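You operate a simulated robot arm through the tools that you are given. There is no shell and no other tool.

You run a simulated robot arm. Do the job below in one go: nothing can be reset, and whatever is moved stays where it is left.

## Task
Scoop salt from the bin into the softener up to the yellow band.
Fine: large scoop back on the stool, salt lid shut. Where these are worked on the way, their far stop is far enough and under half their travel is too little: salt lid.

The check looks at the end state, three seconds after you hand in, the way a careful person would. Anything else that was tipped, shoved, dropped, spilled or broken makes it a failure. Lids that push on must go on centred and level and be pressed home; caps that screw on are set level and turned clockwise until they are tight.

## Robot
A 7-joint arm with a two-finger parallel gripper, fixed in place. Base frame: the origin is at the foot of the arm, x ahead of it, y to its left, z up. Readings come in cm, rad, newtons and seconds.
With the tool pointing down near the work surface it reaches from about 18 to 74 cm from the base axis. Its first joint turns from -2.897 to 2.897 rad. Payload 1.57 kg.
The tool frame sits at the grasp point between the pads (the TCP): z along the fingers, y along the line on which they close. The tips reach 3 cm beyond it. Largest opening 11 cm; finger width 2.4, thickness 1.2; the body of the gripper, 4.8 by 11.2 cm, starts 7.8 cm behind the TCP.
Orientation is that of the tool frame in the base frame, as a unit quaternion [x, y, z, w]. With the fingers straight down and closing along the base's y, the tool's x points along the base's -x, its y along +y and its z along -z.

## Interface
- The arm moves only by the tool play_rows. Its argument "steps" is a list of rows, each an object (a shift or turn left out is 0, a gripper value left out holds the last) with "delta_pos": the shift along the tool's x, y, z in cm, a list of three; "rot": the turn, a rotation vector about the tool's x, y, z in degrees, a list of three; "grip": the closure, from 0 (fully open) to 1 (shut). In form: [{"delta_pos": [x, y, z], "rot": [ax, ay, az], "grip": grip}, ...]. A call has 1 to 20 rows; each row shifts and turns the commanded pose from where the row before left it, along the tool's axes as they then stand. Rows are played at 5 a second. More than 5 cm and 0.15 rad between two rows, or a gripper value outside its range, and nothing of the call is played. A pose out of reach is approached as far as the arm can. The call stops where the force on the tool passes 40 N (or 10 N more than at its start, if that is more) or the arm is blocked; 0.2 s more then pass. Each finger travels about 4.5 cm/s and halts on what it meets, pressing with about 31 N; the grip force reading is that of the motor and also rises with nothing between the fingers. The clock runs only during rows and for 0.2 s after the last one: add rows that do not move to give the fingers time. The reply holds the time, the measured pose of the TCP, the force on the tool along the base axes, the opening and the grip force, in the units named above and with some noise, with the torque about the TCP (base axes, N m) and any sound that the robot's microphone picked up, and new pictures: "show" is both (left out), scene, wrist or none.
- Cameras (640 x 400 px; columns grow to the right, rows downward): "scene" is fixed at [39.88, 50.22, 167.2]; the picture's right is [-0.63, 0.77, 0.00], its down [0.71, 0.59, -0.38] and it looks along [-0.30, -0.24, -0.92] (base axes); focal length 242 px, centre (320, 200). "wrist" rides on the gripper at [7, 1.6, -14.1] in the tool frame; the picture's right is [-0.23, 0.97, 0.00], its down [-0.86, -0.20, -0.48] and it looks along [-0.47, -0.11, 0.88] (tool axes); focal length 222 px, centre (320, 200). There is no depth. A picture from a camera that has moved, and an enlarged one, comes with that camera's place and axes in the base frame and with its lens.
- slide_trunk(by): slides the trunk up (or, below 0, down) by that many cm; the arm rides with it, the base frame stays. It gives what a move gives, with no picture.
- close_up(camera, box): a new picture of the part [left, top, right, bottom] of that camera's present view, enlarged. The clock stands still meanwhile.
- finish_job(): hands the job in; it is judged then, once.

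Nothing tells you positions but the pictures and the camera data. Unless the task says otherwise, let go and move clear before handing in.

The tools are called after "Emit:" as a command line: name --argument value ..., lists and objects as JSON in quotes. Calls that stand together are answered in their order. play_rows: Moves the arm, as the interface text tells. Its arguments: {"type":"object","properties":{"steps":{"type":"array"},"show":{"type":"string","enum":["both","scene","wrist","none"]}},"required":["steps"]} The other tools are called the same way: slide_trunk (by) slides the trunk up or down; close_up (camera, box) takes an enlarged picture of a part of a camera's view; finish_job () hands the job in.

At the start:

```text
clock: 0.0
position: [20.26, 35.21, 138.88]
ee_rot: [-0.001, 1.0, 0.001, 0.0]
wrist_force: [0.1, 0.8, 0.2]
torque: [0.01, 0.02, -0.02]
opening: 11.01
grasp_force: 0.1
trunk travel left (down, up): [-53.8, 5.2]
```

scene: 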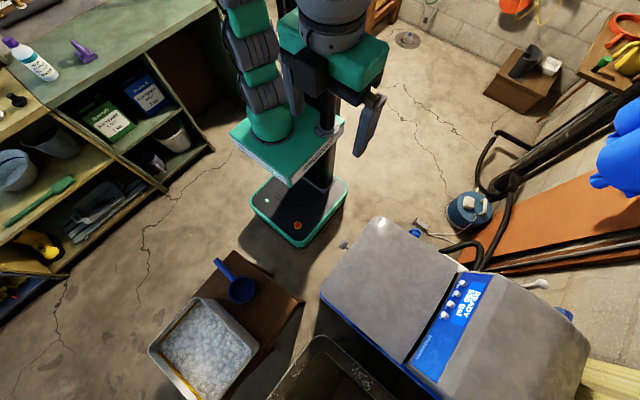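
wrist: 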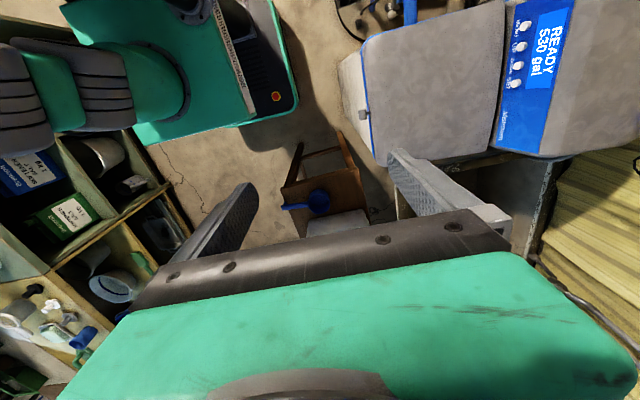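

I see a stool with a blue scoop and a bin of salt, and a softener with a gray salt lid and a blue control panel to the right of the stool. I'll look closer at both before moving anything.

Emit:
close_up --camera "scene" --box '[130, 230, 330, 400]'

Emit:
close_up --camera "scene" --box '[300, 200, 600, 400]'

Emit:
close_up --camera "wrist" --box '[270, 0, 640, 240]'

Emit:
close_up --camera "scene" --box '[220, 0, 420, 250]'

```text
2.35 times, centred on (230, 315) of scene
camera zoom: at [39.88, 50.22, 167.2], right [-0.63, 0.77, 0.0], down [0.71, 0.59, -0.38], along [-0.3, -0.24, -0.92], focal length 570 px, centre (532, -71)
```

zoom: 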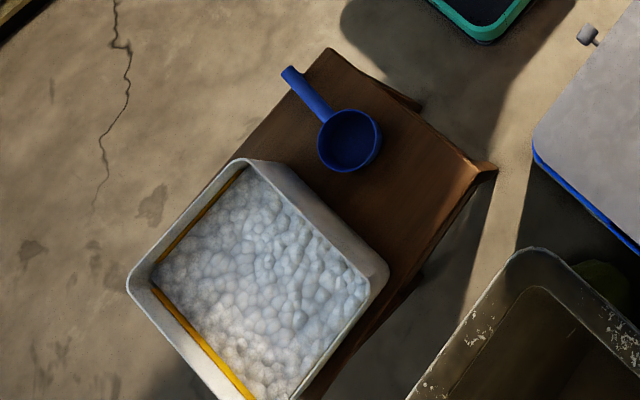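

```text
2.00 times, centred on (450, 300) of scene
camera zoom: at [39.88, 50.22, 167.2], right [-0.63, 0.77, 0.0], down [0.71, 0.59, -0.38], along [-0.3, -0.24, -0.92], focal length 484 px, centre (60, 0)
```

zoom: 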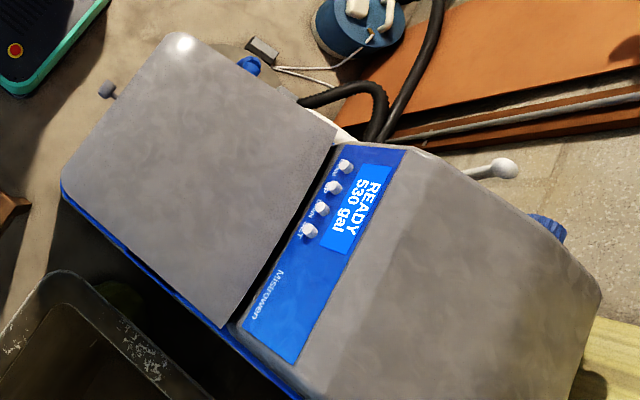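

```text
1.67 times, centred on (455, 120) of wrist
camera zoom: at [13.36, 37.02, 152.97], right [0.23, 0.97, 0.0], down [0.85, -0.2, 0.48], along [0.47, -0.11, -0.88], focal length 370 px, centre (95, 333)
```

zoom: 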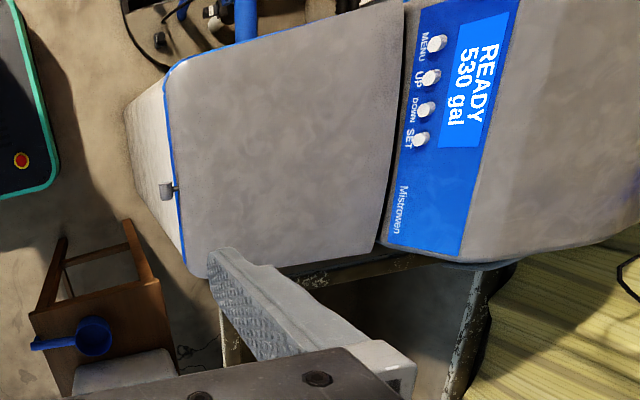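

```text
1.60 times, centred on (320, 125) of scene
camera zoom: at [39.88, 50.22, 167.2], right [-0.63, 0.77, 0.0], down [0.71, 0.59, -0.38], along [-0.3, -0.24, -0.92], focal length 388 px, centre (320, 320)
```

zoom: 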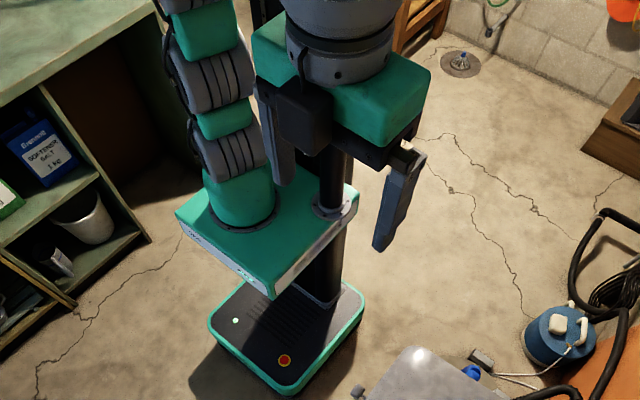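

I put the softener's salt lid at roughly x 8–38, y 50–75, z≈96, with its knob near (23, 46, 95). The stool with scoop is near (54, 27, 77). I'll move the wrist camera over the stool to measure the scoop and the bin.

Emit:
play_rows --steps '[{"delta_pos": [-4.8, -1, 0]}, {"delta_pos": [-4.8, -1, 0]}, {"delta_pos": [-4.8, -1, 0]}, {"delta_pos": [-4.8, -1, 0]}, {"delta_pos": [-4.8, -1, 0]}, {"delta_pos": [-4.8, -1, 0]}]' --show "both"

```text
clock: 1.4
position: [46.28, 28.05, 134.43]
ee_rot: [0.0, 1.0, 0.0, 0.0]
wrist_force: [0.2, -0.1, -0.3]
torque: [0.0, 0.02, -0.02]
opening: 10.99
grasp_force: 0.1
out of reach, approached as far as the arm can: row 2, 3, 4, 5, 6
trunk travel left (down, up): [-53.8, 5.2]
camera wrist: at [39.31, 29.77, 148.56], right [0.23, 0.97, 0.0], down [0.85, -0.2, 0.48], along [0.47, -0.11, -0.88], focal length 222 px, centre (320, 200)
```

scene: 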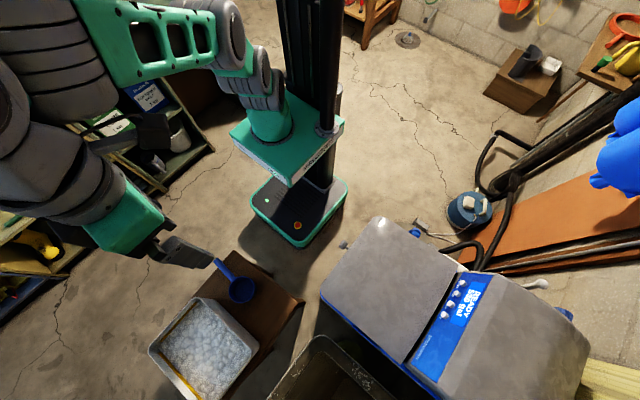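
wrist: 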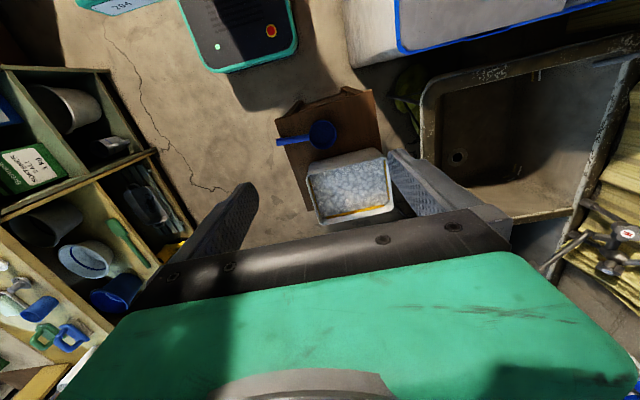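

The arm can't reach farther at this height, so it will need the trunk lowered later. This view shows the stool, scoop and bin clearly, so I'll enlarge it to measure them.

Emit:
close_up --camera "wrist" --box '[250, 70, 430, 240]'

Emit:
close_up --camera "scene" --box '[130, 230, 330, 400]'

Emit:
close_up --camera "wrist" --box '[0, 50, 200, 360]'

Emit:
close_up --camera "wrist" --box '[330, 0, 640, 220]'

```text
2.35 times, centred on (340, 155) of wrist
camera zoom: at [39.31, 29.77, 148.56], right [0.23, 0.97, 0.0], down [0.85, -0.2, 0.48], along [0.47, -0.11, -0.88], focal length 523 px, centre (273, 306)
```

zoom: 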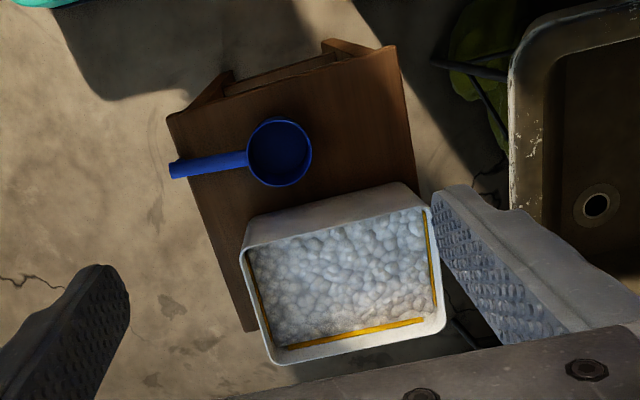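

```text
2.35 times, centred on (230, 315) of scene
camera zoom: at [39.88, 50.22, 167.2], right [-0.63, 0.77, 0.0], down [0.71, 0.59, -0.38], along [-0.3, -0.24, -0.92], focal length 570 px, centre (532, -71)
```

zoom: 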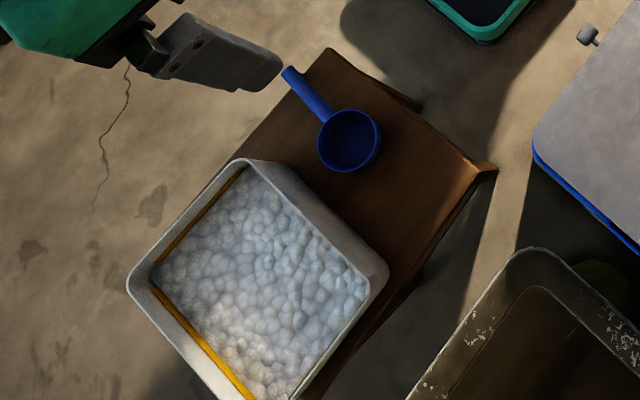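

```text
1.29 times, centred on (100, 205) of wrist
camera zoom: at [39.31, 29.77, 148.56], right [0.23, 0.97, 0.0], down [0.85, -0.2, 0.48], along [0.47, -0.11, -0.88], focal length 287 px, centre (604, 194)
```

zoom: 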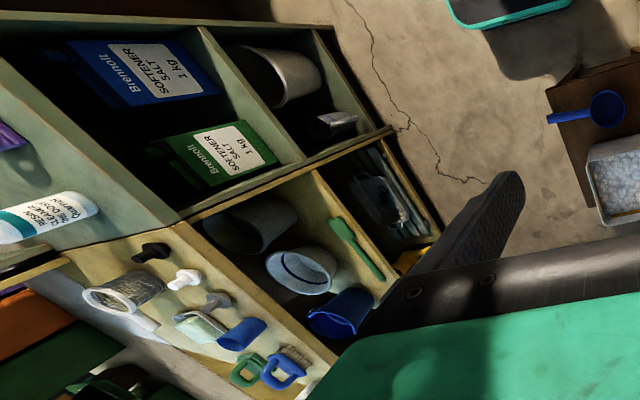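

```text
1.82 times, centred on (485, 110) of wrist
camera zoom: at [39.31, 29.77, 148.56], right [0.23, 0.97, 0.0], down [0.85, -0.2, 0.48], along [0.47, -0.11, -0.88], focal length 404 px, centre (20, 364)
```

zoom: 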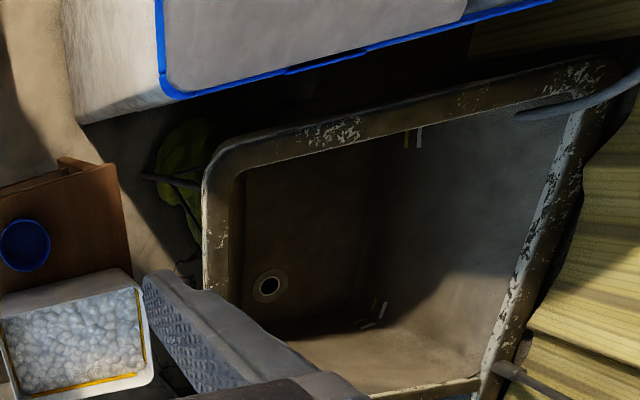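

I now estimate: scoop cup at about (54, 27, 78) with its handle running toward −y to (53, 12.5, 77). The bin rim spans x 63–82, y 20–44 at z≈85, and the stool top is at about z 75. Next I'll move in front of the softener and turn the wrist to look at the lid and knob.

Emit:
play_rows --steps '[{"delta_pos": [4, 0, 1], "rot": [0, 0, -8]}, {"delta_pos": [4, 0, 1], "rot": [0, 0, -8]}, {"delta_pos": [4, 0, 1], "rot": [0, 0, -8]}, {"delta_pos": [4, 0, 1], "rot": [0, 0, -8]}, {"delta_pos": [3, 0, 1], "rot": [0, 0, -8]}, {"delta_pos": [0, 0, 1], "rot": [0, 0, -8]}, {"delta_pos": [0, 0, 1], "rot": [0, 0, -8]}, {"delta_pos": [0, 0, 1], "rot": [0, 0, -8]}, {"delta_pos": [0, 0, 1], "rot": [0, 0, -8]}, {"delta_pos": [0, 0, 0], "rot": [0, 0, -8]}, {"delta_pos": [0, 0, 0], "rot": [0, 0, -8]}]' --show "both"

```text
clock: 3.8
position: [28.29, 23.3, 125.44]
ee_rot: [-0.695, 0.719, 0.0, 0.001]
wrist_force: [-0.4, 0.2, -0.1]
torque: [0.01, 0.01, -0.02]
opening: 11.03
grasp_force: 0.0
trunk travel left (down, up): [-53.8, 5.2]
camera wrist: at [26.4, 16.42, 139.59], right [-0.97, 0.26, 0.0], down [0.23, 0.85, 0.48], along [0.13, 0.46, -0.88], focal length 222 px, centre (320, 200)
```

scene: 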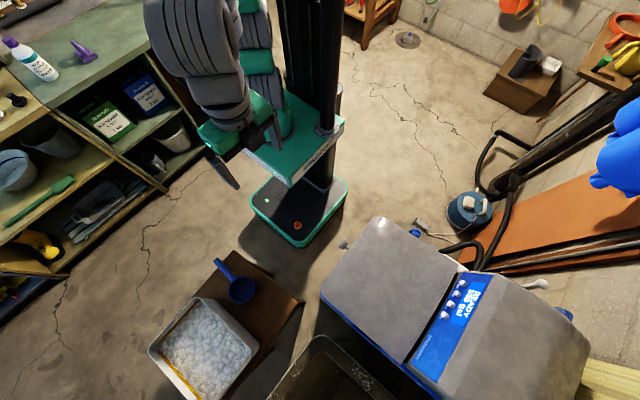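
wrist: 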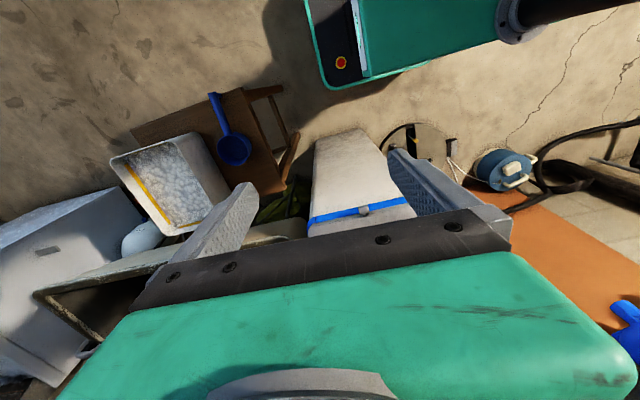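

The wrist camera now faces the softener's front. I'll enlarge the knob and lid edge to measure them.

Emit:
close_up --camera "wrist" --box '[290, 120, 440, 240]'

Emit:
close_up --camera "wrist" --box '[100, 70, 310, 250]'

Emit:
close_up --camera "scene" --box '[320, 200, 470, 300]'

```text
3.33 times, centred on (365, 180) of wrist
camera zoom: at [26.4, 16.42, 139.59], right [-0.97, 0.26, 0.0], down [0.23, 0.85, 0.48], along [0.13, 0.46, -0.88], focal length 740 px, centre (170, 267)
```

zoom: 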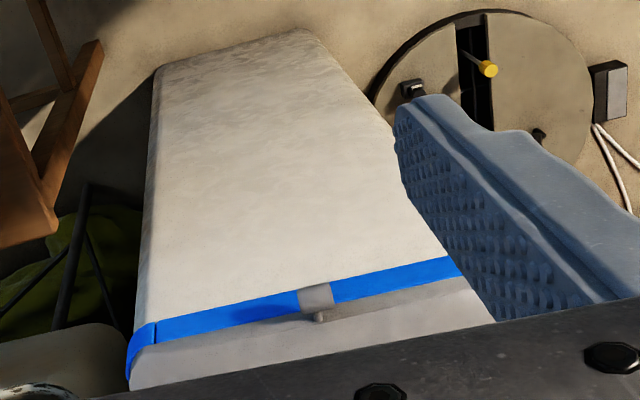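

```text
2.22 times, centred on (205, 160) of wrist
camera zoom: at [26.4, 16.42, 139.59], right [-0.97, 0.26, 0.0], down [0.23, 0.85, 0.48], along [0.13, 0.46, -0.88], focal length 494 px, centre (576, 289)
```

zoom: 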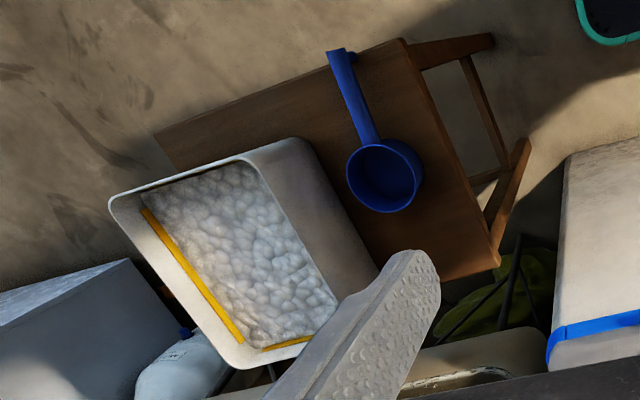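

```text
4.00 times, centred on (395, 250) of scene
camera zoom: at [39.88, 50.22, 167.2], right [-0.63, 0.77, 0.0], down [0.71, 0.59, -0.38], along [-0.3, -0.24, -0.92], focal length 969 px, centre (20, 0)
```

zoom: 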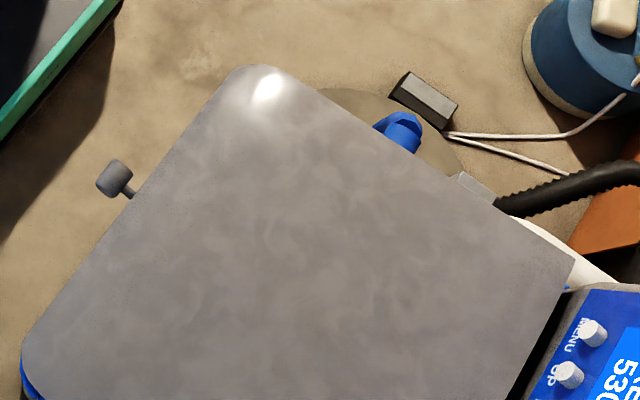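

The knob head is near (23.2, 45.7, 93.9): a short crossbar on a stem at the lid's front edge. The hinge looks to be by the control panel at y≈75.8. I'll raise the trunk for reach, then hover above the knob with the fingers straddling it along x.

Emit:
slide_trunk --by 5

Emit:
play_rows --steps '[{"delta_pos": [-3.7, 0.85, 0], "rot": [0, 0, -2]}, {"delta_pos": [-3.7, 0.85, 3]}, {"delta_pos": [-3.7, 0.85, 4]}, {"delta_pos": [-3.7, 0.85, 4]}, {"delta_pos": [-3.7, 0.85, 4]}, {"delta_pos": [-3.7, 0.85, 4]}]' --show "both"

```text
clock: 4.7
position: [28.28, 23.35, 130.39]
ee_rot: [-0.695, 0.719, 0.0, 0.001]
wrist_force: [-0.5, -1.3, -0.2]
torque: [0.0, 0.04, -0.03]
opening: 11.01
grasp_force: 0.1
trunk travel left (down, up): [-58.8, 0.2]
```

```text
refused: row 3 steps farther than a row can; nothing moved
```

The trunk is up; my rows were too long for one step, so I'll replay the same approach in shorter steps.

Emit:
play_rows --steps '[{"delta_pos": [-3.7, 0.85, 0], "rot": [0, 0, -2]}, {"delta_pos": [-3.7, 0.85, 3]}, {"delta_pos": [-3.7, 0.85, 3]}, {"delta_pos": [-3.7, 0.85, 3]}, {"delta_pos": [-3.7, 0.85, 3]}, {"delta_pos": [-3.7, 0.85, 3]}, {"delta_pos": [0, 0, 4]}, {"delta_pos": [0, 0, 3]}]' --show "both"

```text
clock: 6.5
position: [23.34, 45.64, 108.54]
ee_rot: [0.708, -0.707, 0.0, -0.001]
wrist_force: [0.3, -0.1, -0.3]
torque: [0.03, 0.02, -0.02]
opening: 11.01
grasp_force: 0.0
trunk travel left (down, up): [-58.8, 0.2]
camera wrist: at [21.72, 38.75, 122.67], right [-0.97, 0.23, 0.0], down [0.2, 0.85, 0.48], along [0.11, 0.47, -0.88], focal length 222 px, centre (320, 200)
```

scene: 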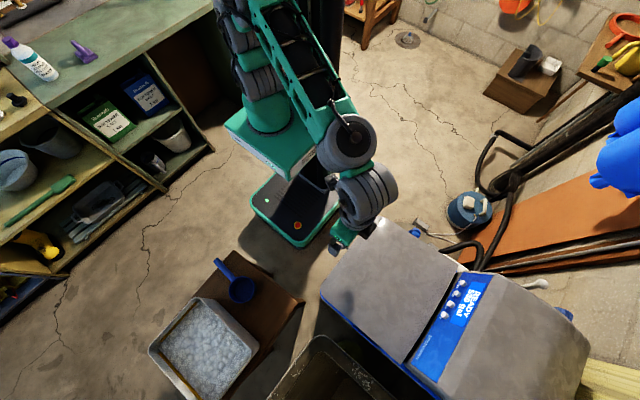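
wrist: 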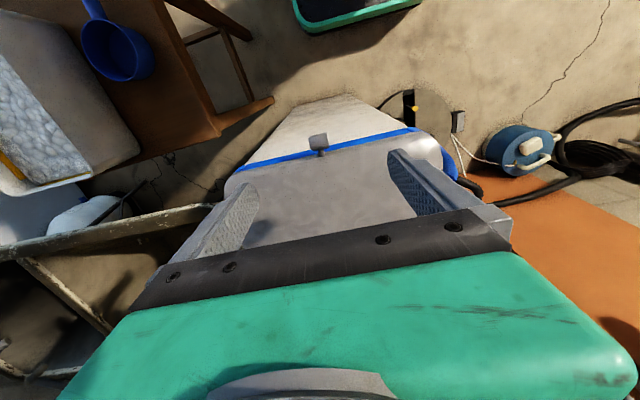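

Emit:
close_up --camera "wrist" --box '[260, 100, 380, 180]'

```text
5.00 times, centred on (320, 140) of wrist
camera zoom: at [21.72, 38.75, 122.67], right [-0.97, 0.23, 0.0], down [0.2, 0.85, 0.48], along [0.11, 0.47, -0.88], focal length 1111 px, centre (320, 500)
```

zoom: 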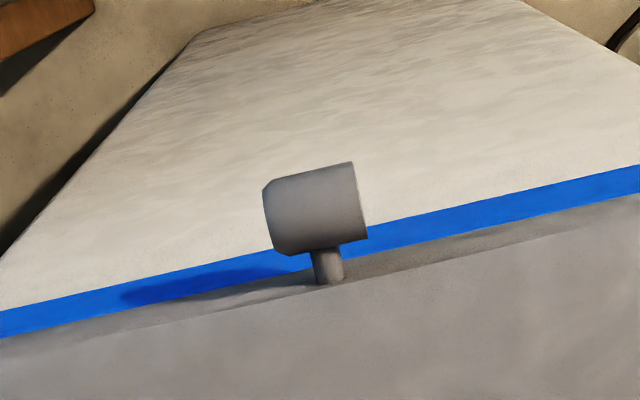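

The knob head is confirmed at about (23.4, 45.6, 93.9), straight below the gripper. I'll descend so the fingertips straddle it and close.

Emit:
play_rows --steps '[{"delta_pos": [0, -0.1, 4]}, {"delta_pos": [0, 0, 4]}, {"delta_pos": [0, 0, 3]}, {"delta_pos": [0, 0, 2.2]}]' --show "wrist"

```text
clock: 7.5
position: [23.34, 45.58, 95.3]
ee_rot: [-0.707, 0.707, 0.0, 0.001]
wrist_force: [0.7, -0.3, 0.1]
torque: [-0.02, 0.03, 0.01]
opening: 10.99
grasp_force: 0.0
trunk travel left (down, up): [-58.8, 0.2]
camera wrist: at [21.85, 38.66, 109.34], right [-0.97, 0.23, 0.0], down [0.2, 0.85, 0.48], along [0.11, 0.47, -0.88], focal length 222 px, centre (320, 200)
```

wrist: 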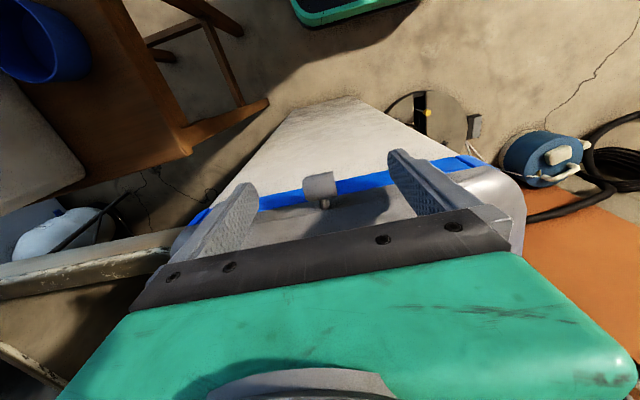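

The knob sits between the fingertips, so I'll close on it.

Emit:
play_rows --steps '[{"grip": 1}, {}, {}, {}, {}, {}, {}]' --show "wrist"

```text
clock: 9.1
position: [23.55, 45.61, 95.17]
ee_rot: [-0.707, 0.707, 0.0, 0.002]
wrist_force: [1.7, -0.2, -0.9]
torque: [0.09, -0.01, 0.02]
opening: 2.39
grasp_force: 32.3
trunk travel left (down, up): [-58.8, 0.2]
camera wrist: at [21.87, 38.64, 109.39], right [-0.97, 0.23, 0.0], down [0.2, 0.85, 0.48], along [0.11, 0.47, -0.88], focal length 222 px, centre (320, 200)
```

wrist: 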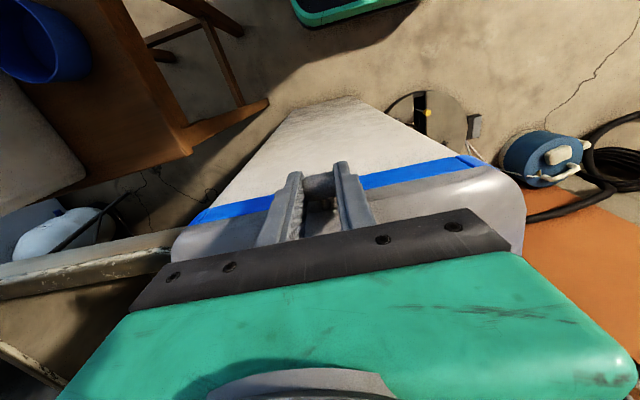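

I have the knob, opening 2.4 cm. I'll start lifting gently on an arc and watch the forces to see whether the hinge guess is right.

Emit:
play_rows --steps '[{"delta_pos": [0, 0, -1]}, {"delta_pos": [-0.1, 0, -1]}, {"delta_pos": [-0.1, 0, -1]}]' --show "wrist"

```text
clock: 9.9
position: [23.48, 45.4, 98.04]
ee_rot: [-0.706, 0.708, -0.001, -0.003]
wrist_force: [1.8, -21.3, -9.0]
torque: [-0.93, -0.14, 0.07]
opening: 2.4
grasp_force: 36.1
trunk travel left (down, up): [-58.8, 0.2]
camera wrist: at [21.89, 38.56, 112.32], right [-0.97, 0.23, 0.0], down [0.2, 0.86, 0.47], along [0.11, 0.46, -0.88], focal length 222 px, centre (320, 200)
```

wrist: 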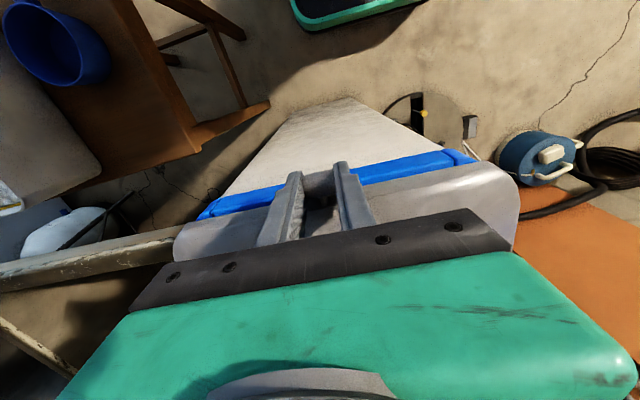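

The lid is rising (about 3 cm), but it pushes back −21 N in y, so the arc is leaning too far toward +y. I'll ease back toward −y and read again.

Emit:
play_rows --steps '[{"delta_pos": [0.4, 0, 0]}, {"delta_pos": [0, 0, 0]}]' --show "none"

Emit:
play_rows --steps '[{"delta_pos": [0, 0, -1]}, {"delta_pos": [0, 0, 0]}]' --show "none"

```text
clock: 10.5
position: [23.54, 45.5, 98.32]
ee_rot: [-0.706, 0.708, 0.0, 0.002]
wrist_force: [0.5, -9.0, -7.1]
torque: [-0.7, 0.12, -0.08]
opening: 2.38
grasp_force: 35.5
trunk travel left (down, up): [-58.8, 0.2]
```

```text
clock: 11.1
position: [23.51, 45.5, 99.26]
ee_rot: [-0.707, 0.707, 0.0, 0.003]
wrist_force: [2.2, -5.5, -5.8]
torque: [-0.44, 0.04, 0.06]
opening: 2.39
grasp_force: 35.8
trunk travel left (down, up): [-58.8, 0.2]
```

Forces eased; the y position stays nearly constant, so the hinge sits around z≈96. I'll continue on an arc of ~30 cm radius about (y 75.8, z 96), checking as I go.

Emit:
play_rows --steps '[{"delta_pos": [-0.15, 0, -1.7]}, {"delta_pos": [-0.3, 0, -1.7]}, {"delta_pos": [-0.25, 0, -1.3]}, {"delta_pos": [-0.32, 0, -1.3]}, {"delta_pos": [-0.38, 0, -1.26]}, {"delta_pos": [-0.42, 0, -1.26]}]' --show "wrist"

```text
clock: 12.5
position: [23.51, 46.67, 107.92]
ee_rot: [-0.706, 0.708, 0.0, -0.001]
wrist_force: [11.2, -35.7, 1.8]
torque: [-1.76, -0.21, 0.48]
opening: 2.37
grasp_force: 35.5
trunk travel left (down, up): [-58.8, 0.2]
camera wrist: at [21.89, 39.76, 122.08], right [-0.97, 0.23, 0.0], down [0.2, 0.86, 0.48], along [0.11, 0.46, -0.88], focal length 222 px, centre (320, 200)
```

wrist: 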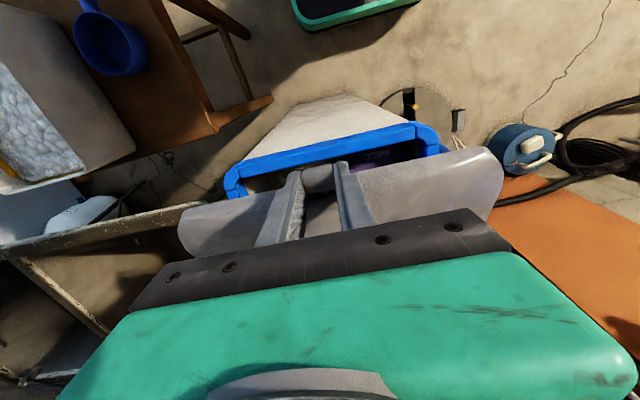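

The lid still pushes −y (−36 N), so the true arc is flatter in y than I assumed. I'll relieve toward −y and measure the neutral position.

Emit:
play_rows --steps '[{"delta_pos": [0.5, -0.1, 0]}, {"delta_pos": [0, 0, 0]}]' --show "none"

Emit:
play_rows --steps '[{"delta_pos": [0.3, -0.1, 0]}, {"delta_pos": [0, 0, 0]}]' --show "none"

Emit:
close_up --camera "scene" --box '[300, 200, 480, 320]'

```text
clock: 13.1
position: [23.47, 46.62, 107.94]
ee_rot: [0.708, -0.706, -0.001, -0.002]
wrist_force: [2.9, -13.9, -0.8]
torque: [-0.65, 0.41, -0.23]
opening: 2.35
grasp_force: 35.6
trunk travel left (down, up): [-58.8, 0.2]
```

```text
clock: 13.7
position: [23.49, 46.64, 107.91]
ee_rot: [0.708, -0.706, -0.001, -0.004]
wrist_force: [-10.0, 8.5, -2.9]
torque: [1.17, 0.34, -0.24]
opening: 2.38
grasp_force: 36.3
trunk travel left (down, up): [-58.8, 0.2]
```

```text
3.33 times, centred on (390, 260) of scene
camera zoom: at [39.88, 50.22, 167.2], right [-0.63, 0.77, 0.0], down [0.71, 0.59, -0.38], along [-0.3, -0.24, -0.92], focal length 807 px, centre (87, 0)
```

zoom: 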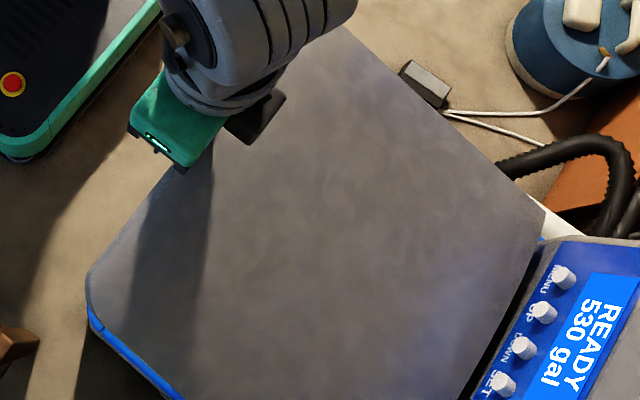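

The lid holds TCP y=46.64 at z=107.9 whatever I command, so the arc centre fits about (y 77, z 99.4). I'll go on in small bites and re-fit from the forces.

Emit:
play_rows --steps '[{"delta_pos": [-0.4, 0.1, -1.2]}, {"delta_pos": [-0.45, 0, -1.2]}, {"delta_pos": [-0.5, 0, -1.2]}, {"delta_pos": [-0.5, 0, -1.2]}, {"delta_pos": [0, 0, 0]}]' --show "none"

```text
clock: 14.9
position: [23.46, 48.19, 112.62]
ee_rot: [-0.707, 0.708, -0.001, 0.001]
wrist_force: [-3.3, -2.6, -8.3]
torque: [-1.05, 0.1, 0.0]
opening: 2.36
grasp_force: 36.3
trunk travel left (down, up): [-58.8, 0.2]
```

The fit is good. Continuing the arc to about 35° and on.

Emit:
play_rows --steps '[{"delta_pos": [-0.5, 0, -1.1]}, {"delta_pos": [-0.55, 0, -1.1]}, {"delta_pos": [-0.6, 0, -1.1]}, {"delta_pos": [-0.65, 0, -1.1]}, {"delta_pos": [-0.7, 0, -1.1]}, {"delta_pos": [0, 0, 0]}]' --show "wrist"

```text
clock: 16.3
position: [23.48, 51.34, 118.05]
ee_rot: [0.707, -0.707, 0.001, -0.001]
wrist_force: [-1.9, 1.7, -10.9]
torque: [-0.89, 0.21, -0.1]
opening: 2.37
grasp_force: 36.6
trunk travel left (down, up): [-58.8, 0.2]
camera wrist: at [21.87, 44.37, 132.2], right [-0.97, 0.23, 0.0], down [0.2, 0.86, 0.48], along [0.11, 0.47, -0.88], focal length 222 px, centre (320, 200)
```

wrist: 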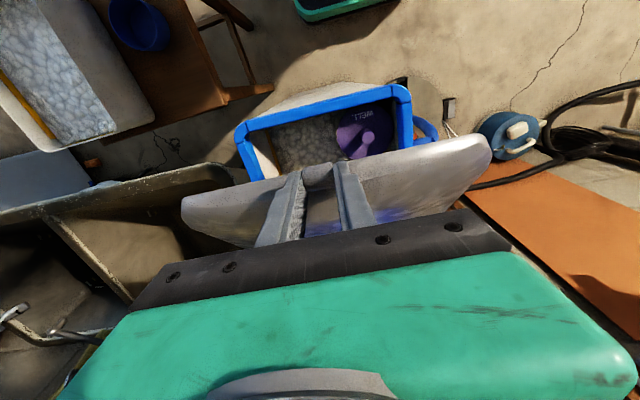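

I can see inside now: salt below, and a purple brine-well cap in one corner. Continuing the arc to about 45°, then I'll tilt the wrist outward for reach.

Emit:
play_rows --steps '[{"delta_pos": [-0.64, 0, -0.93]}, {"delta_pos": [-0.68, 0, -0.9]}, {"delta_pos": [-0.72, 0, -0.87]}, {"delta_pos": [-0.75, 0, -0.84]}, {"delta_pos": [-0.78, 0, -0.8]}, {"delta_pos": [0, 0, 0]}]' --show "none"

```text
clock: 17.7
position: [23.5, 54.73, 122.26]
ee_rot: [-0.707, 0.707, -0.001, 0.001]
wrist_force: [-2.6, 0.6, -12.3]
torque: [-0.78, 0.02, -0.14]
opening: 2.37
grasp_force: 35.5
trunk travel left (down, up): [-58.8, 0.2]
```

Forces are balanced. Now I'll continue the arc while tilting the fingers outward so the arm can follow the knob farther.

Emit:
play_rows --steps '[{"delta_pos": [-1.02, 0, -1.0], "rot": [0, -4, 0]}, {"delta_pos": [-1.087, 0, -0.926], "rot": [0, -4, 0]}, {"delta_pos": [-1.115, 0, -0.677], "rot": [0, -4, 0]}, {"delta_pos": [-1.16, 0, -0.597], "rot": [0, -4, 0]}, {"delta_pos": [0, 0, 0]}]' --show "wrist"

```text
clock: 18.9
position: [23.5, 58.78, 125.91]
ee_rot: [-0.699, 0.701, 0.098, 0.099]
wrist_force: [-1.7, -5.0, -6.3]
torque: [-1.2, 0.03, -0.1]
opening: 2.4
grasp_force: 35.6
trunk travel left (down, up): [-58.8, 0.2]
camera wrist: at [21.87, 48.26, 137.75], right [-0.97, 0.22, 0.06], down [0.2, 0.69, 0.7], along [0.11, 0.69, -0.72], focal length 222 px, centre (320, 200)
```

wrist: 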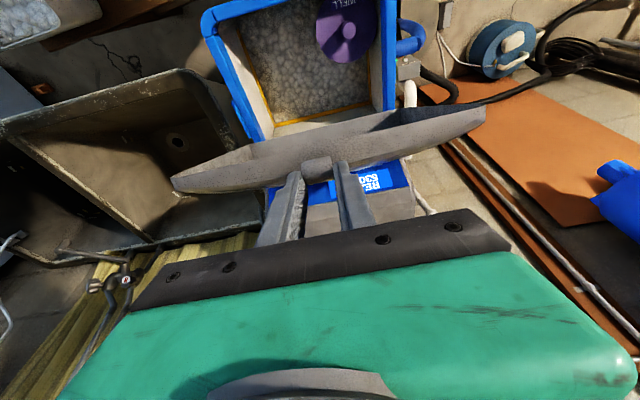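

Emit:
play_rows --steps '[{"delta_pos": [-1.24, 0, -0.388], "rot": [0, -4, 0]}, {"delta_pos": [-1.264, 0, -0.301], "rot": [0, -4, 0]}, {"delta_pos": [-1.2925, 0, -0.076], "rot": [0, -4, 0]}, {"delta_pos": [-1.295, 0, 0.015], "rot": [0, -4, 0]}, {"delta_pos": [0, 0, 0]}]' --show "wrist"

```text
clock: 20.1
position: [23.43, 63.31, 128.64]
ee_rot: [-0.68, 0.68, 0.194, 0.195]
wrist_force: [-2.0, -4.6, -5.7]
torque: [-1.22, -0.01, -0.11]
opening: 2.35
grasp_force: 35.9
trunk travel left (down, up): [-58.8, 0.2]
camera wrist: at [21.89, 49.99, 137.0], right [-0.97, 0.19, 0.12], down [0.2, 0.47, 0.86], along [0.11, 0.86, -0.5], focal length 222 px, centre (320, 200)
```

wrist: 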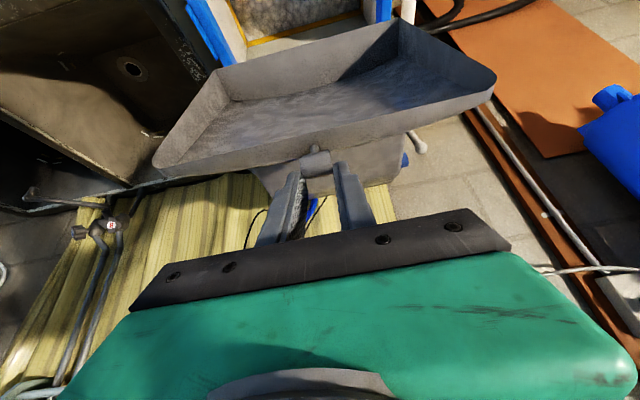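

Emit:
play_rows --steps '[{"delta_pos": [-1.274, 0, 0.236], "rot": [0, -4, 0]}, {"delta_pos": [-1.254, 0, 0.324], "rot": [0, -4, 0]}, {"delta_pos": [-1.243, 0, 0.534], "rot": [0, -2, 0]}, {"delta_pos": [-1.223, 0, 0.576], "rot": [0, -2, 0]}, {"delta_pos": [0, 0, 0]}]' --show "wrist"

```text
clock: 21.3
position: [22.07, 63.4, 131.92]
ee_rot: [0.672, -0.665, -0.232, -0.231]
wrist_force: [-0.8, -0.2, 0.1]
torque: [0.02, -0.06, -0.04]
opening: 0.01
grasp_force: 21.0
out of reach, approached as far as the arm can: row 1, 2, 3, 4
trunk travel left (down, up): [-58.8, 0.2]
camera wrist: at [20.58, 49.28, 138.68], right [-0.98, 0.17, 0.14], down [0.19, 0.38, 0.91], along [0.1, 0.91, -0.4], focal length 222 px, centre (320, 200)
```

wrist: 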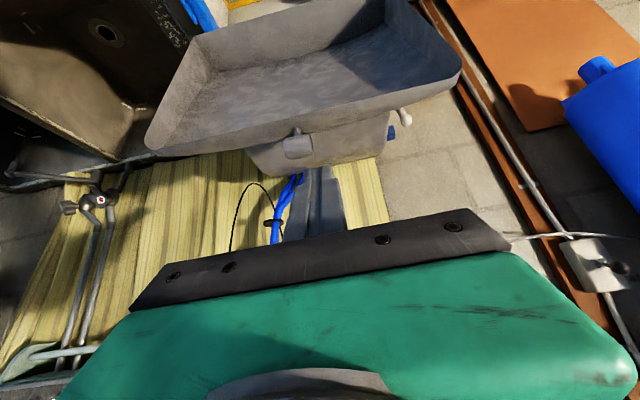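

The arm ran out of reach and slipped off the knob, but the lid seems to be staying up where it was. I'll check from the scene camera.

Emit:
close_up --camera "scene" --box '[300, 180, 560, 360]'

Emit:
close_up --camera "wrist" --box '[140, 0, 480, 240]'

```text
2.22 times, centred on (430, 270) of scene
camera zoom: at [39.88, 50.22, 167.2], right [-0.63, 0.77, 0.0], down [0.71, 0.59, -0.38], along [-0.3, -0.24, -0.92], focal length 538 px, centre (76, 44)
```

zoom: 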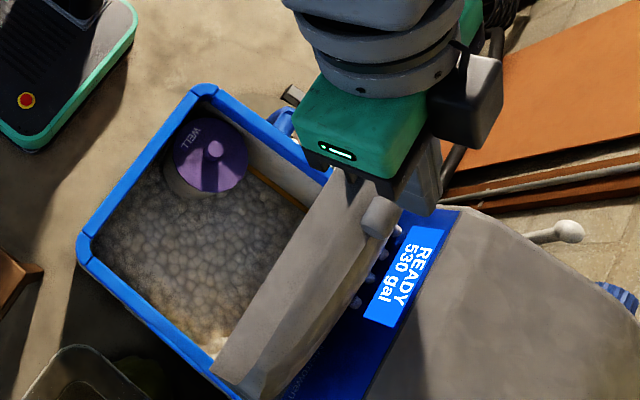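

```text
1.67 times, centred on (310, 120) of wrist
camera zoom: at [20.58, 49.28, 138.68], right [-0.98, 0.17, 0.14], down [0.19, 0.38, 0.91], along [0.1, 0.91, -0.4], focal length 370 px, centre (337, 333)
```

zoom: 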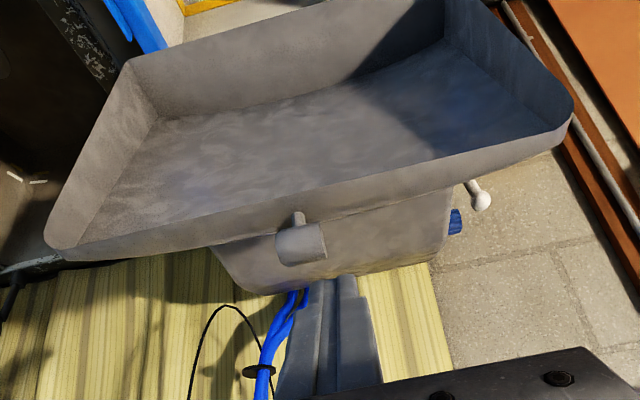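

The lid holds by itself at about 70° open. I'll back the closed fingers out, lower them in front of the lid's inner face, and push it on to its far stop.

Emit:
play_rows --steps '[{"delta_pos": [3.4, 0, -2.7]}, {"delta_pos": [3.4, 0, -2.7]}, {"delta_pos": [3.4, 0, -2.7]}, {"delta_pos": [2.16, 0, 2.75], "rot": [0, -5.5, 0]}, {"delta_pos": [2.42, 0, 2.53], "rot": [0, -5.5, 0]}, {"delta_pos": [2.65, 0, 2.29], "rot": [0, -5.5, 0]}, {"delta_pos": [2.86, 0, 2.02], "rot": [0, -5.5, 0]}, {}]' --show "both"

```text
clock: 23.1
position: [27.11, 61.96, 131.85]
ee_rot: [0.67, -0.666, -0.236, -0.228]
wrist_force: [-0.6, 0.0, 0.2]
torque: [-0.01, 0.0, -0.01]
opening: 0.0
grasp_force: 21.1
out of reach, approached as far as the arm can: row 1, 2, 3, 4, 5, 6, 7
trunk travel left (down, up): [-58.8, 0.2]
camera wrist: at [25.67, 47.62, 138.65], right [-0.97, 0.17, 0.15], down [0.2, 0.38, 0.9], along [0.1, 0.91, -0.4], focal length 222 px, centre (320, 200)
```

scene: 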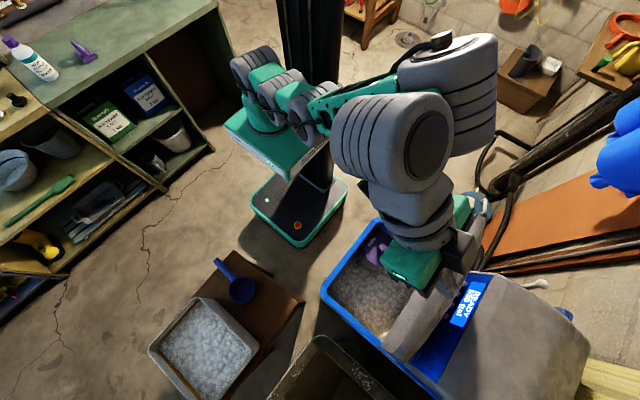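
wrist: 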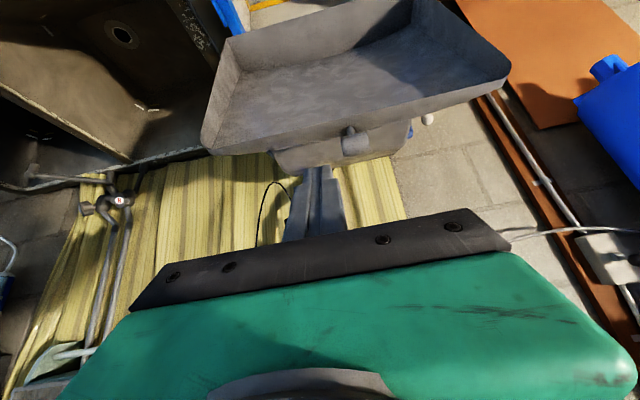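

All of those rows were judged out of reach; the arm seems to be against a joint limit in this posture. I'll probe with small moves, first straightening the tilt a little and going down.

Emit:
play_rows --steps '[{"delta_pos": [0.6, 0, 0.8], "rot": [0, 4, 0]}]' --show "none"

Emit:
play_rows --steps '[{"delta_pos": [1.6, 0, -1.2], "rot": [0, 4, 0]}]' --show "none"

```text
clock: 23.5
position: [26.97, 61.84, 130.79]
ee_rot: [0.678, -0.673, -0.213, -0.206]
wrist_force: [-0.4, -0.2, 0.8]
torque: [0.01, 0.02, 0.02]
opening: 0.0
grasp_force: 20.9
trunk travel left (down, up): [-58.8, 0.2]
```

```text
clock: 23.9
position: [27.13, 59.78, 130.99]
ee_rot: [0.685, -0.68, -0.189, -0.181]
wrist_force: [-0.6, 1.2, -1.3]
torque: [0.0, 0.02, 0.0]
opening: 0.01
grasp_force: 20.5
trunk travel left (down, up): [-58.8, 0.2]
```

Straightening the tilt restores reach, so the outward tilt was the limit. I'll back away from the lid, lower the trunk so the arm has more room to tilt, and then push.

Emit:
play_rows --steps '[{"delta_pos": [3.97, 0, -2.32], "rot": [0, 5, 0]}, {"delta_pos": [4.16, 0, -1.97], "rot": [0, 5, 0]}, {"delta_pos": [4.31, 0, -1.6], "rot": [0, 5, 0]}, {}]' --show "wrist"

Emit:
slide_trunk --by -16

```text
clock: 24.9
position: [27.95, 47.39, 132.2]
ee_rot: [0.704, -0.698, -0.097, -0.09]
wrist_force: [-0.1, 0.9, 0.9]
torque: [0.03, 0.04, -0.01]
opening: 0.0
grasp_force: 21.4
out of reach, approached as far as the arm can: row 1, 2
trunk travel left (down, up): [-58.8, 0.2]
camera wrist: at [26.47, 36.98, 144.11], right [-0.98, 0.21, 0.07], down [0.2, 0.7, 0.69], along [0.1, 0.68, -0.72], focal length 222 px, centre (320, 200)
```

wrist: 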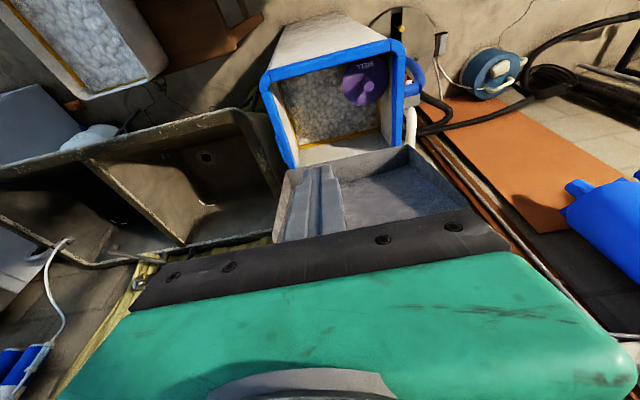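

```text
clock: 26.8
position: [27.91, 47.45, 116.3]
ee_rot: [0.704, -0.698, -0.098, -0.091]
wrist_force: [0.4, -0.2, 0.5]
torque: [0.03, 0.01, 0.0]
opening: 0.0
grasp_force: 21.6
trunk travel left (down, up): [-42.8, 16.2]
```

The trunk is down 16 cm and the arm is clear of the lid. Now I'll tilt the closed fingers outward in place and see how far that goes.

Emit:
play_rows --steps '[{"rot": [0, -8, 0]}, {"rot": [0, -8, 0]}, {"rot": [0, -8, 0]}, {"rot": [0, -8, 0]}, {"rot": [0, -8, 0]}, {"rot": [0, -8, 0]}, {}]' --show "both"

```text
clock: 28.4
position: [32.92, 55.16, 125.62]
ee_rot: [0.649, -0.646, -0.289, -0.281]
wrist_force: [-0.9, -0.3, -0.6]
torque: [-0.01, 0.0, 0.01]
opening: 0.01
grasp_force: 21.4
out of reach, approached as far as the arm can: row 1, 2, 3, 4, 5, 6
trunk travel left (down, up): [-42.8, 16.2]
camera wrist: at [31.58, 40.06, 130.05], right [-0.97, 0.15, 0.18], down [0.21, 0.23, 0.95], along [0.1, 0.96, -0.25], focal length 222 px, centre (320, 200)
```

scene: 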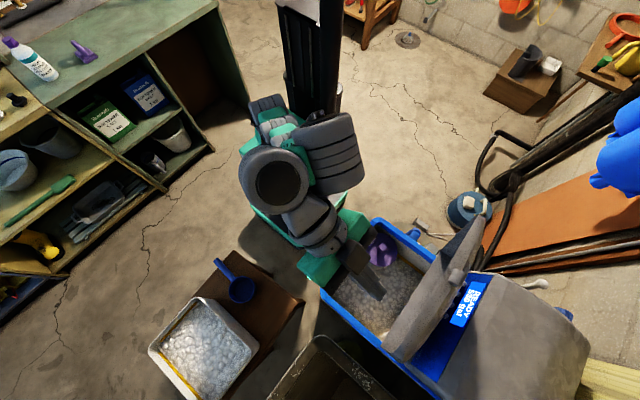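
wrist: 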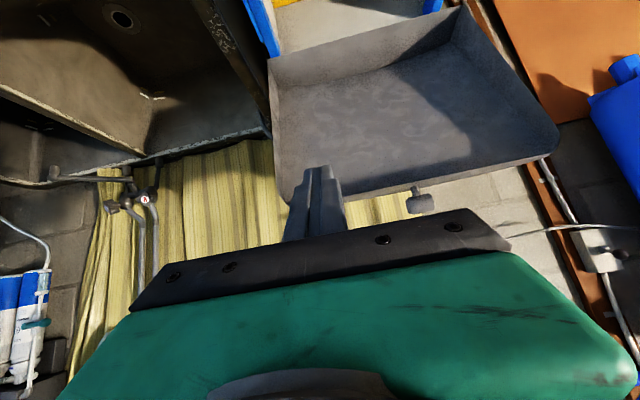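

The fingers now tilt about 48° outward, and the lid is still standing. I'll lower the trunk 10 cm more and push along +y against the inner face of the lid.

Emit:
slide_trunk --by -10

Emit:
play_rows --steps '[{"delta_pos": [-2.0, 2, 2.2]}, {"delta_pos": [-2.0, 2, 2.2]}, {"delta_pos": [-2.0, 2, 2.2]}, {}]' --show "both"

```text
clock: 29.7
position: [32.83, 55.08, 115.54]
ee_rot: [0.65, -0.645, -0.289, -0.28]
wrist_force: [-0.2, 0.0, 0.0]
torque: [0.02, -0.01, -0.03]
opening: 0.0
grasp_force: 21.2
trunk travel left (down, up): [-32.8, 26.2]
```

```text
clock: 30.7
position: [32.19, 55.75, 115.4]
ee_rot: [0.649, -0.646, -0.288, -0.281]
wrist_force: [-0.2, -0.6, 0.3]
torque: [0.0, -0.01, -0.01]
opening: 0.0
grasp_force: 21.6
out of reach, approached as far as the arm can: row 1, 2, 3
trunk travel left (down, up): [-32.8, 26.2]
camera wrist: at [30.76, 40.67, 119.95], right [-0.97, 0.15, 0.18], down [0.21, 0.23, 0.95], along [0.1, 0.96, -0.25], focal length 222 px, centre (320, 200)
```

scene: 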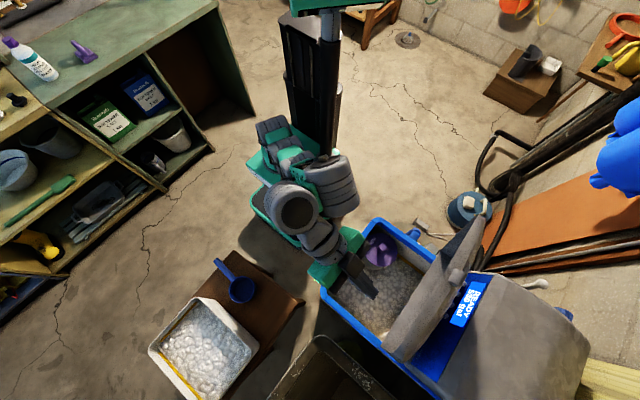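
wrist: 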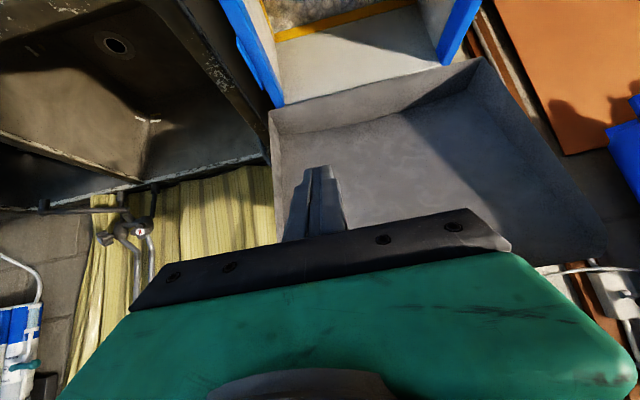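

Still blocked in this posture. I'll take some tilt off and try to move out along +y again.

Emit:
play_rows --steps '[{"rot": [0, 8, 0]}, {"rot": [0, 8, 0]}, {"delta_pos": [-2.5, 2, 1.5]}, {"delta_pos": [-2.5, 2, 1.5]}, {"delta_pos": [-2.5, 2, 1.5]}, {}]' --show "none"

```text
clock: 32.1
position: [25.99, 59.37, 113.91]
ee_rot: [0.683, -0.679, -0.194, -0.187]
wrist_force: [0.6, 0.2, 0.2]
torque: [-0.01, -0.02, 0.0]
opening: 0.0
grasp_force: 21.3
out of reach, approached as far as the arm can: row 2, 3, 4, 5
trunk travel left (down, up): [-32.8, 26.2]
```

Reach is more restricted than my model predicts. I'll look at the arm's shape to understand which joint is limiting.

Emit:
close_up --camera "scene" --box '[210, 60, 450, 310]'

```text
1.60 times, centred on (330, 185) of scene
camera zoom: at [39.88, 50.22, 167.2], right [-0.63, 0.77, 0.0], down [0.71, 0.59, -0.38], along [-0.3, -0.24, -0.92], focal length 388 px, centre (304, 224)
```

zoom: 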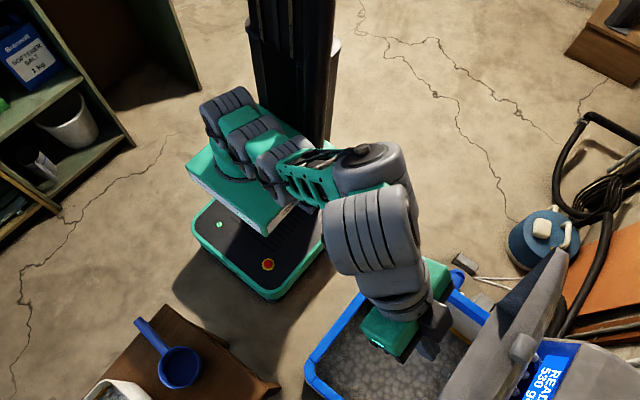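

The lid is unchanged and clearly holds itself at about 70°, which leaves the tank open wide enough to pour into. I'll pull the arm back out of the way and look into the tank.

Emit:
play_rows --steps '[{"delta_pos": [3.85, 0, -2.34], "rot": [0, 7, 0]}, {"delta_pos": [4.1, 0, -1.85], "rot": [0, 7, 0]}, {"delta_pos": [4.3, 0, -1.3], "rot": [0, 7, 0]}, {"delta_pos": [4.4, 0, -0.8], "rot": [0, 7, 0]}, {"delta_pos": [4.4, 0, 0], "rot": [0, 3.3, 0]}, {"delta_pos": [4.4, 0, 0]}, {}]' --show "both"

Emit:
close_up --camera "scene" --box '[310, 210, 470, 370]'

```text
clock: 32.8
position: [27.74, 53.34, 113.69]
ee_rot: [0.706, -0.695, -0.097, -0.094]
wrist_force: [12.4, 12.7, -15.4]
torque: [0.22, 1.13, 1.21]
opening: 0.0
grasp_force: 21.6
out of reach, approached as far as the arm can: row 1, 2
trunk travel left (down, up): [-32.8, 26.2]
stopped in row 3: the force on the tool passed its limit at 93 N (the readings are from after the stop); the commanded pose is now the measured one
camera wrist: at [26.3, 42.76, 125.47], right [-0.98, 0.21, 0.06], down [0.19, 0.7, 0.69], along [0.1, 0.69, -0.72], focal length 222 px, centre (320, 200)
```

scene: 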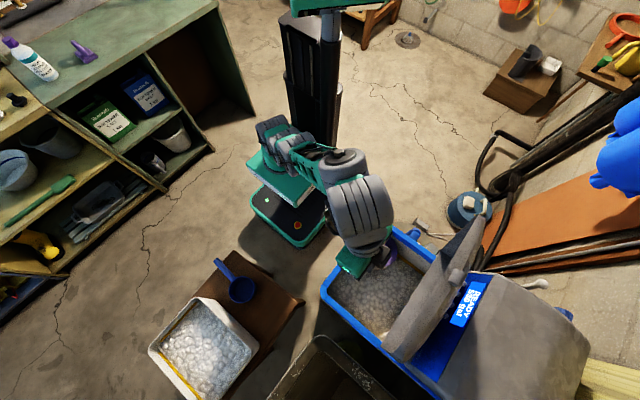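
wrist: 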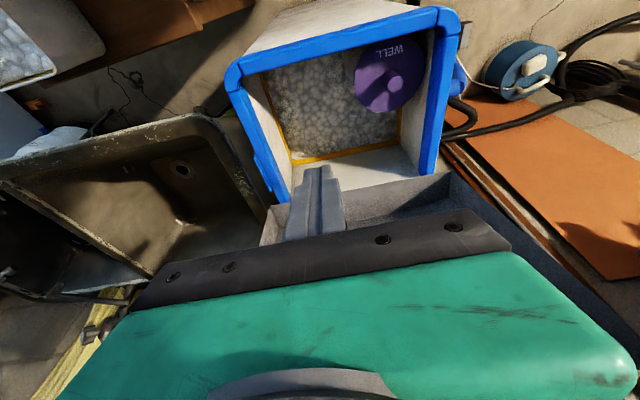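

```text
2.50 times, centred on (390, 290) of scene
camera zoom: at [39.88, 50.22, 167.2], right [-0.63, 0.77, 0.0], down [0.71, 0.59, -0.38], along [-0.3, -0.24, -0.92], focal length 605 px, centre (145, -25)
```

zoom: 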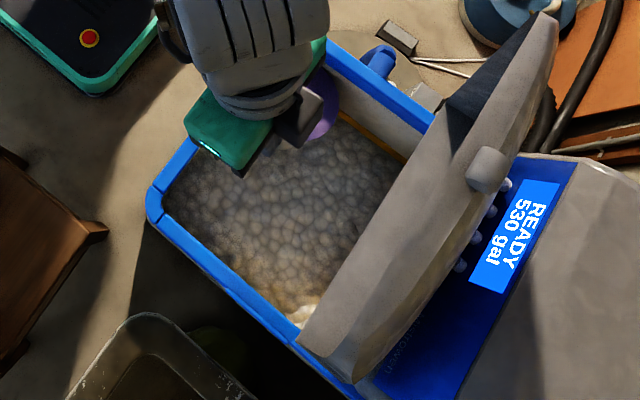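

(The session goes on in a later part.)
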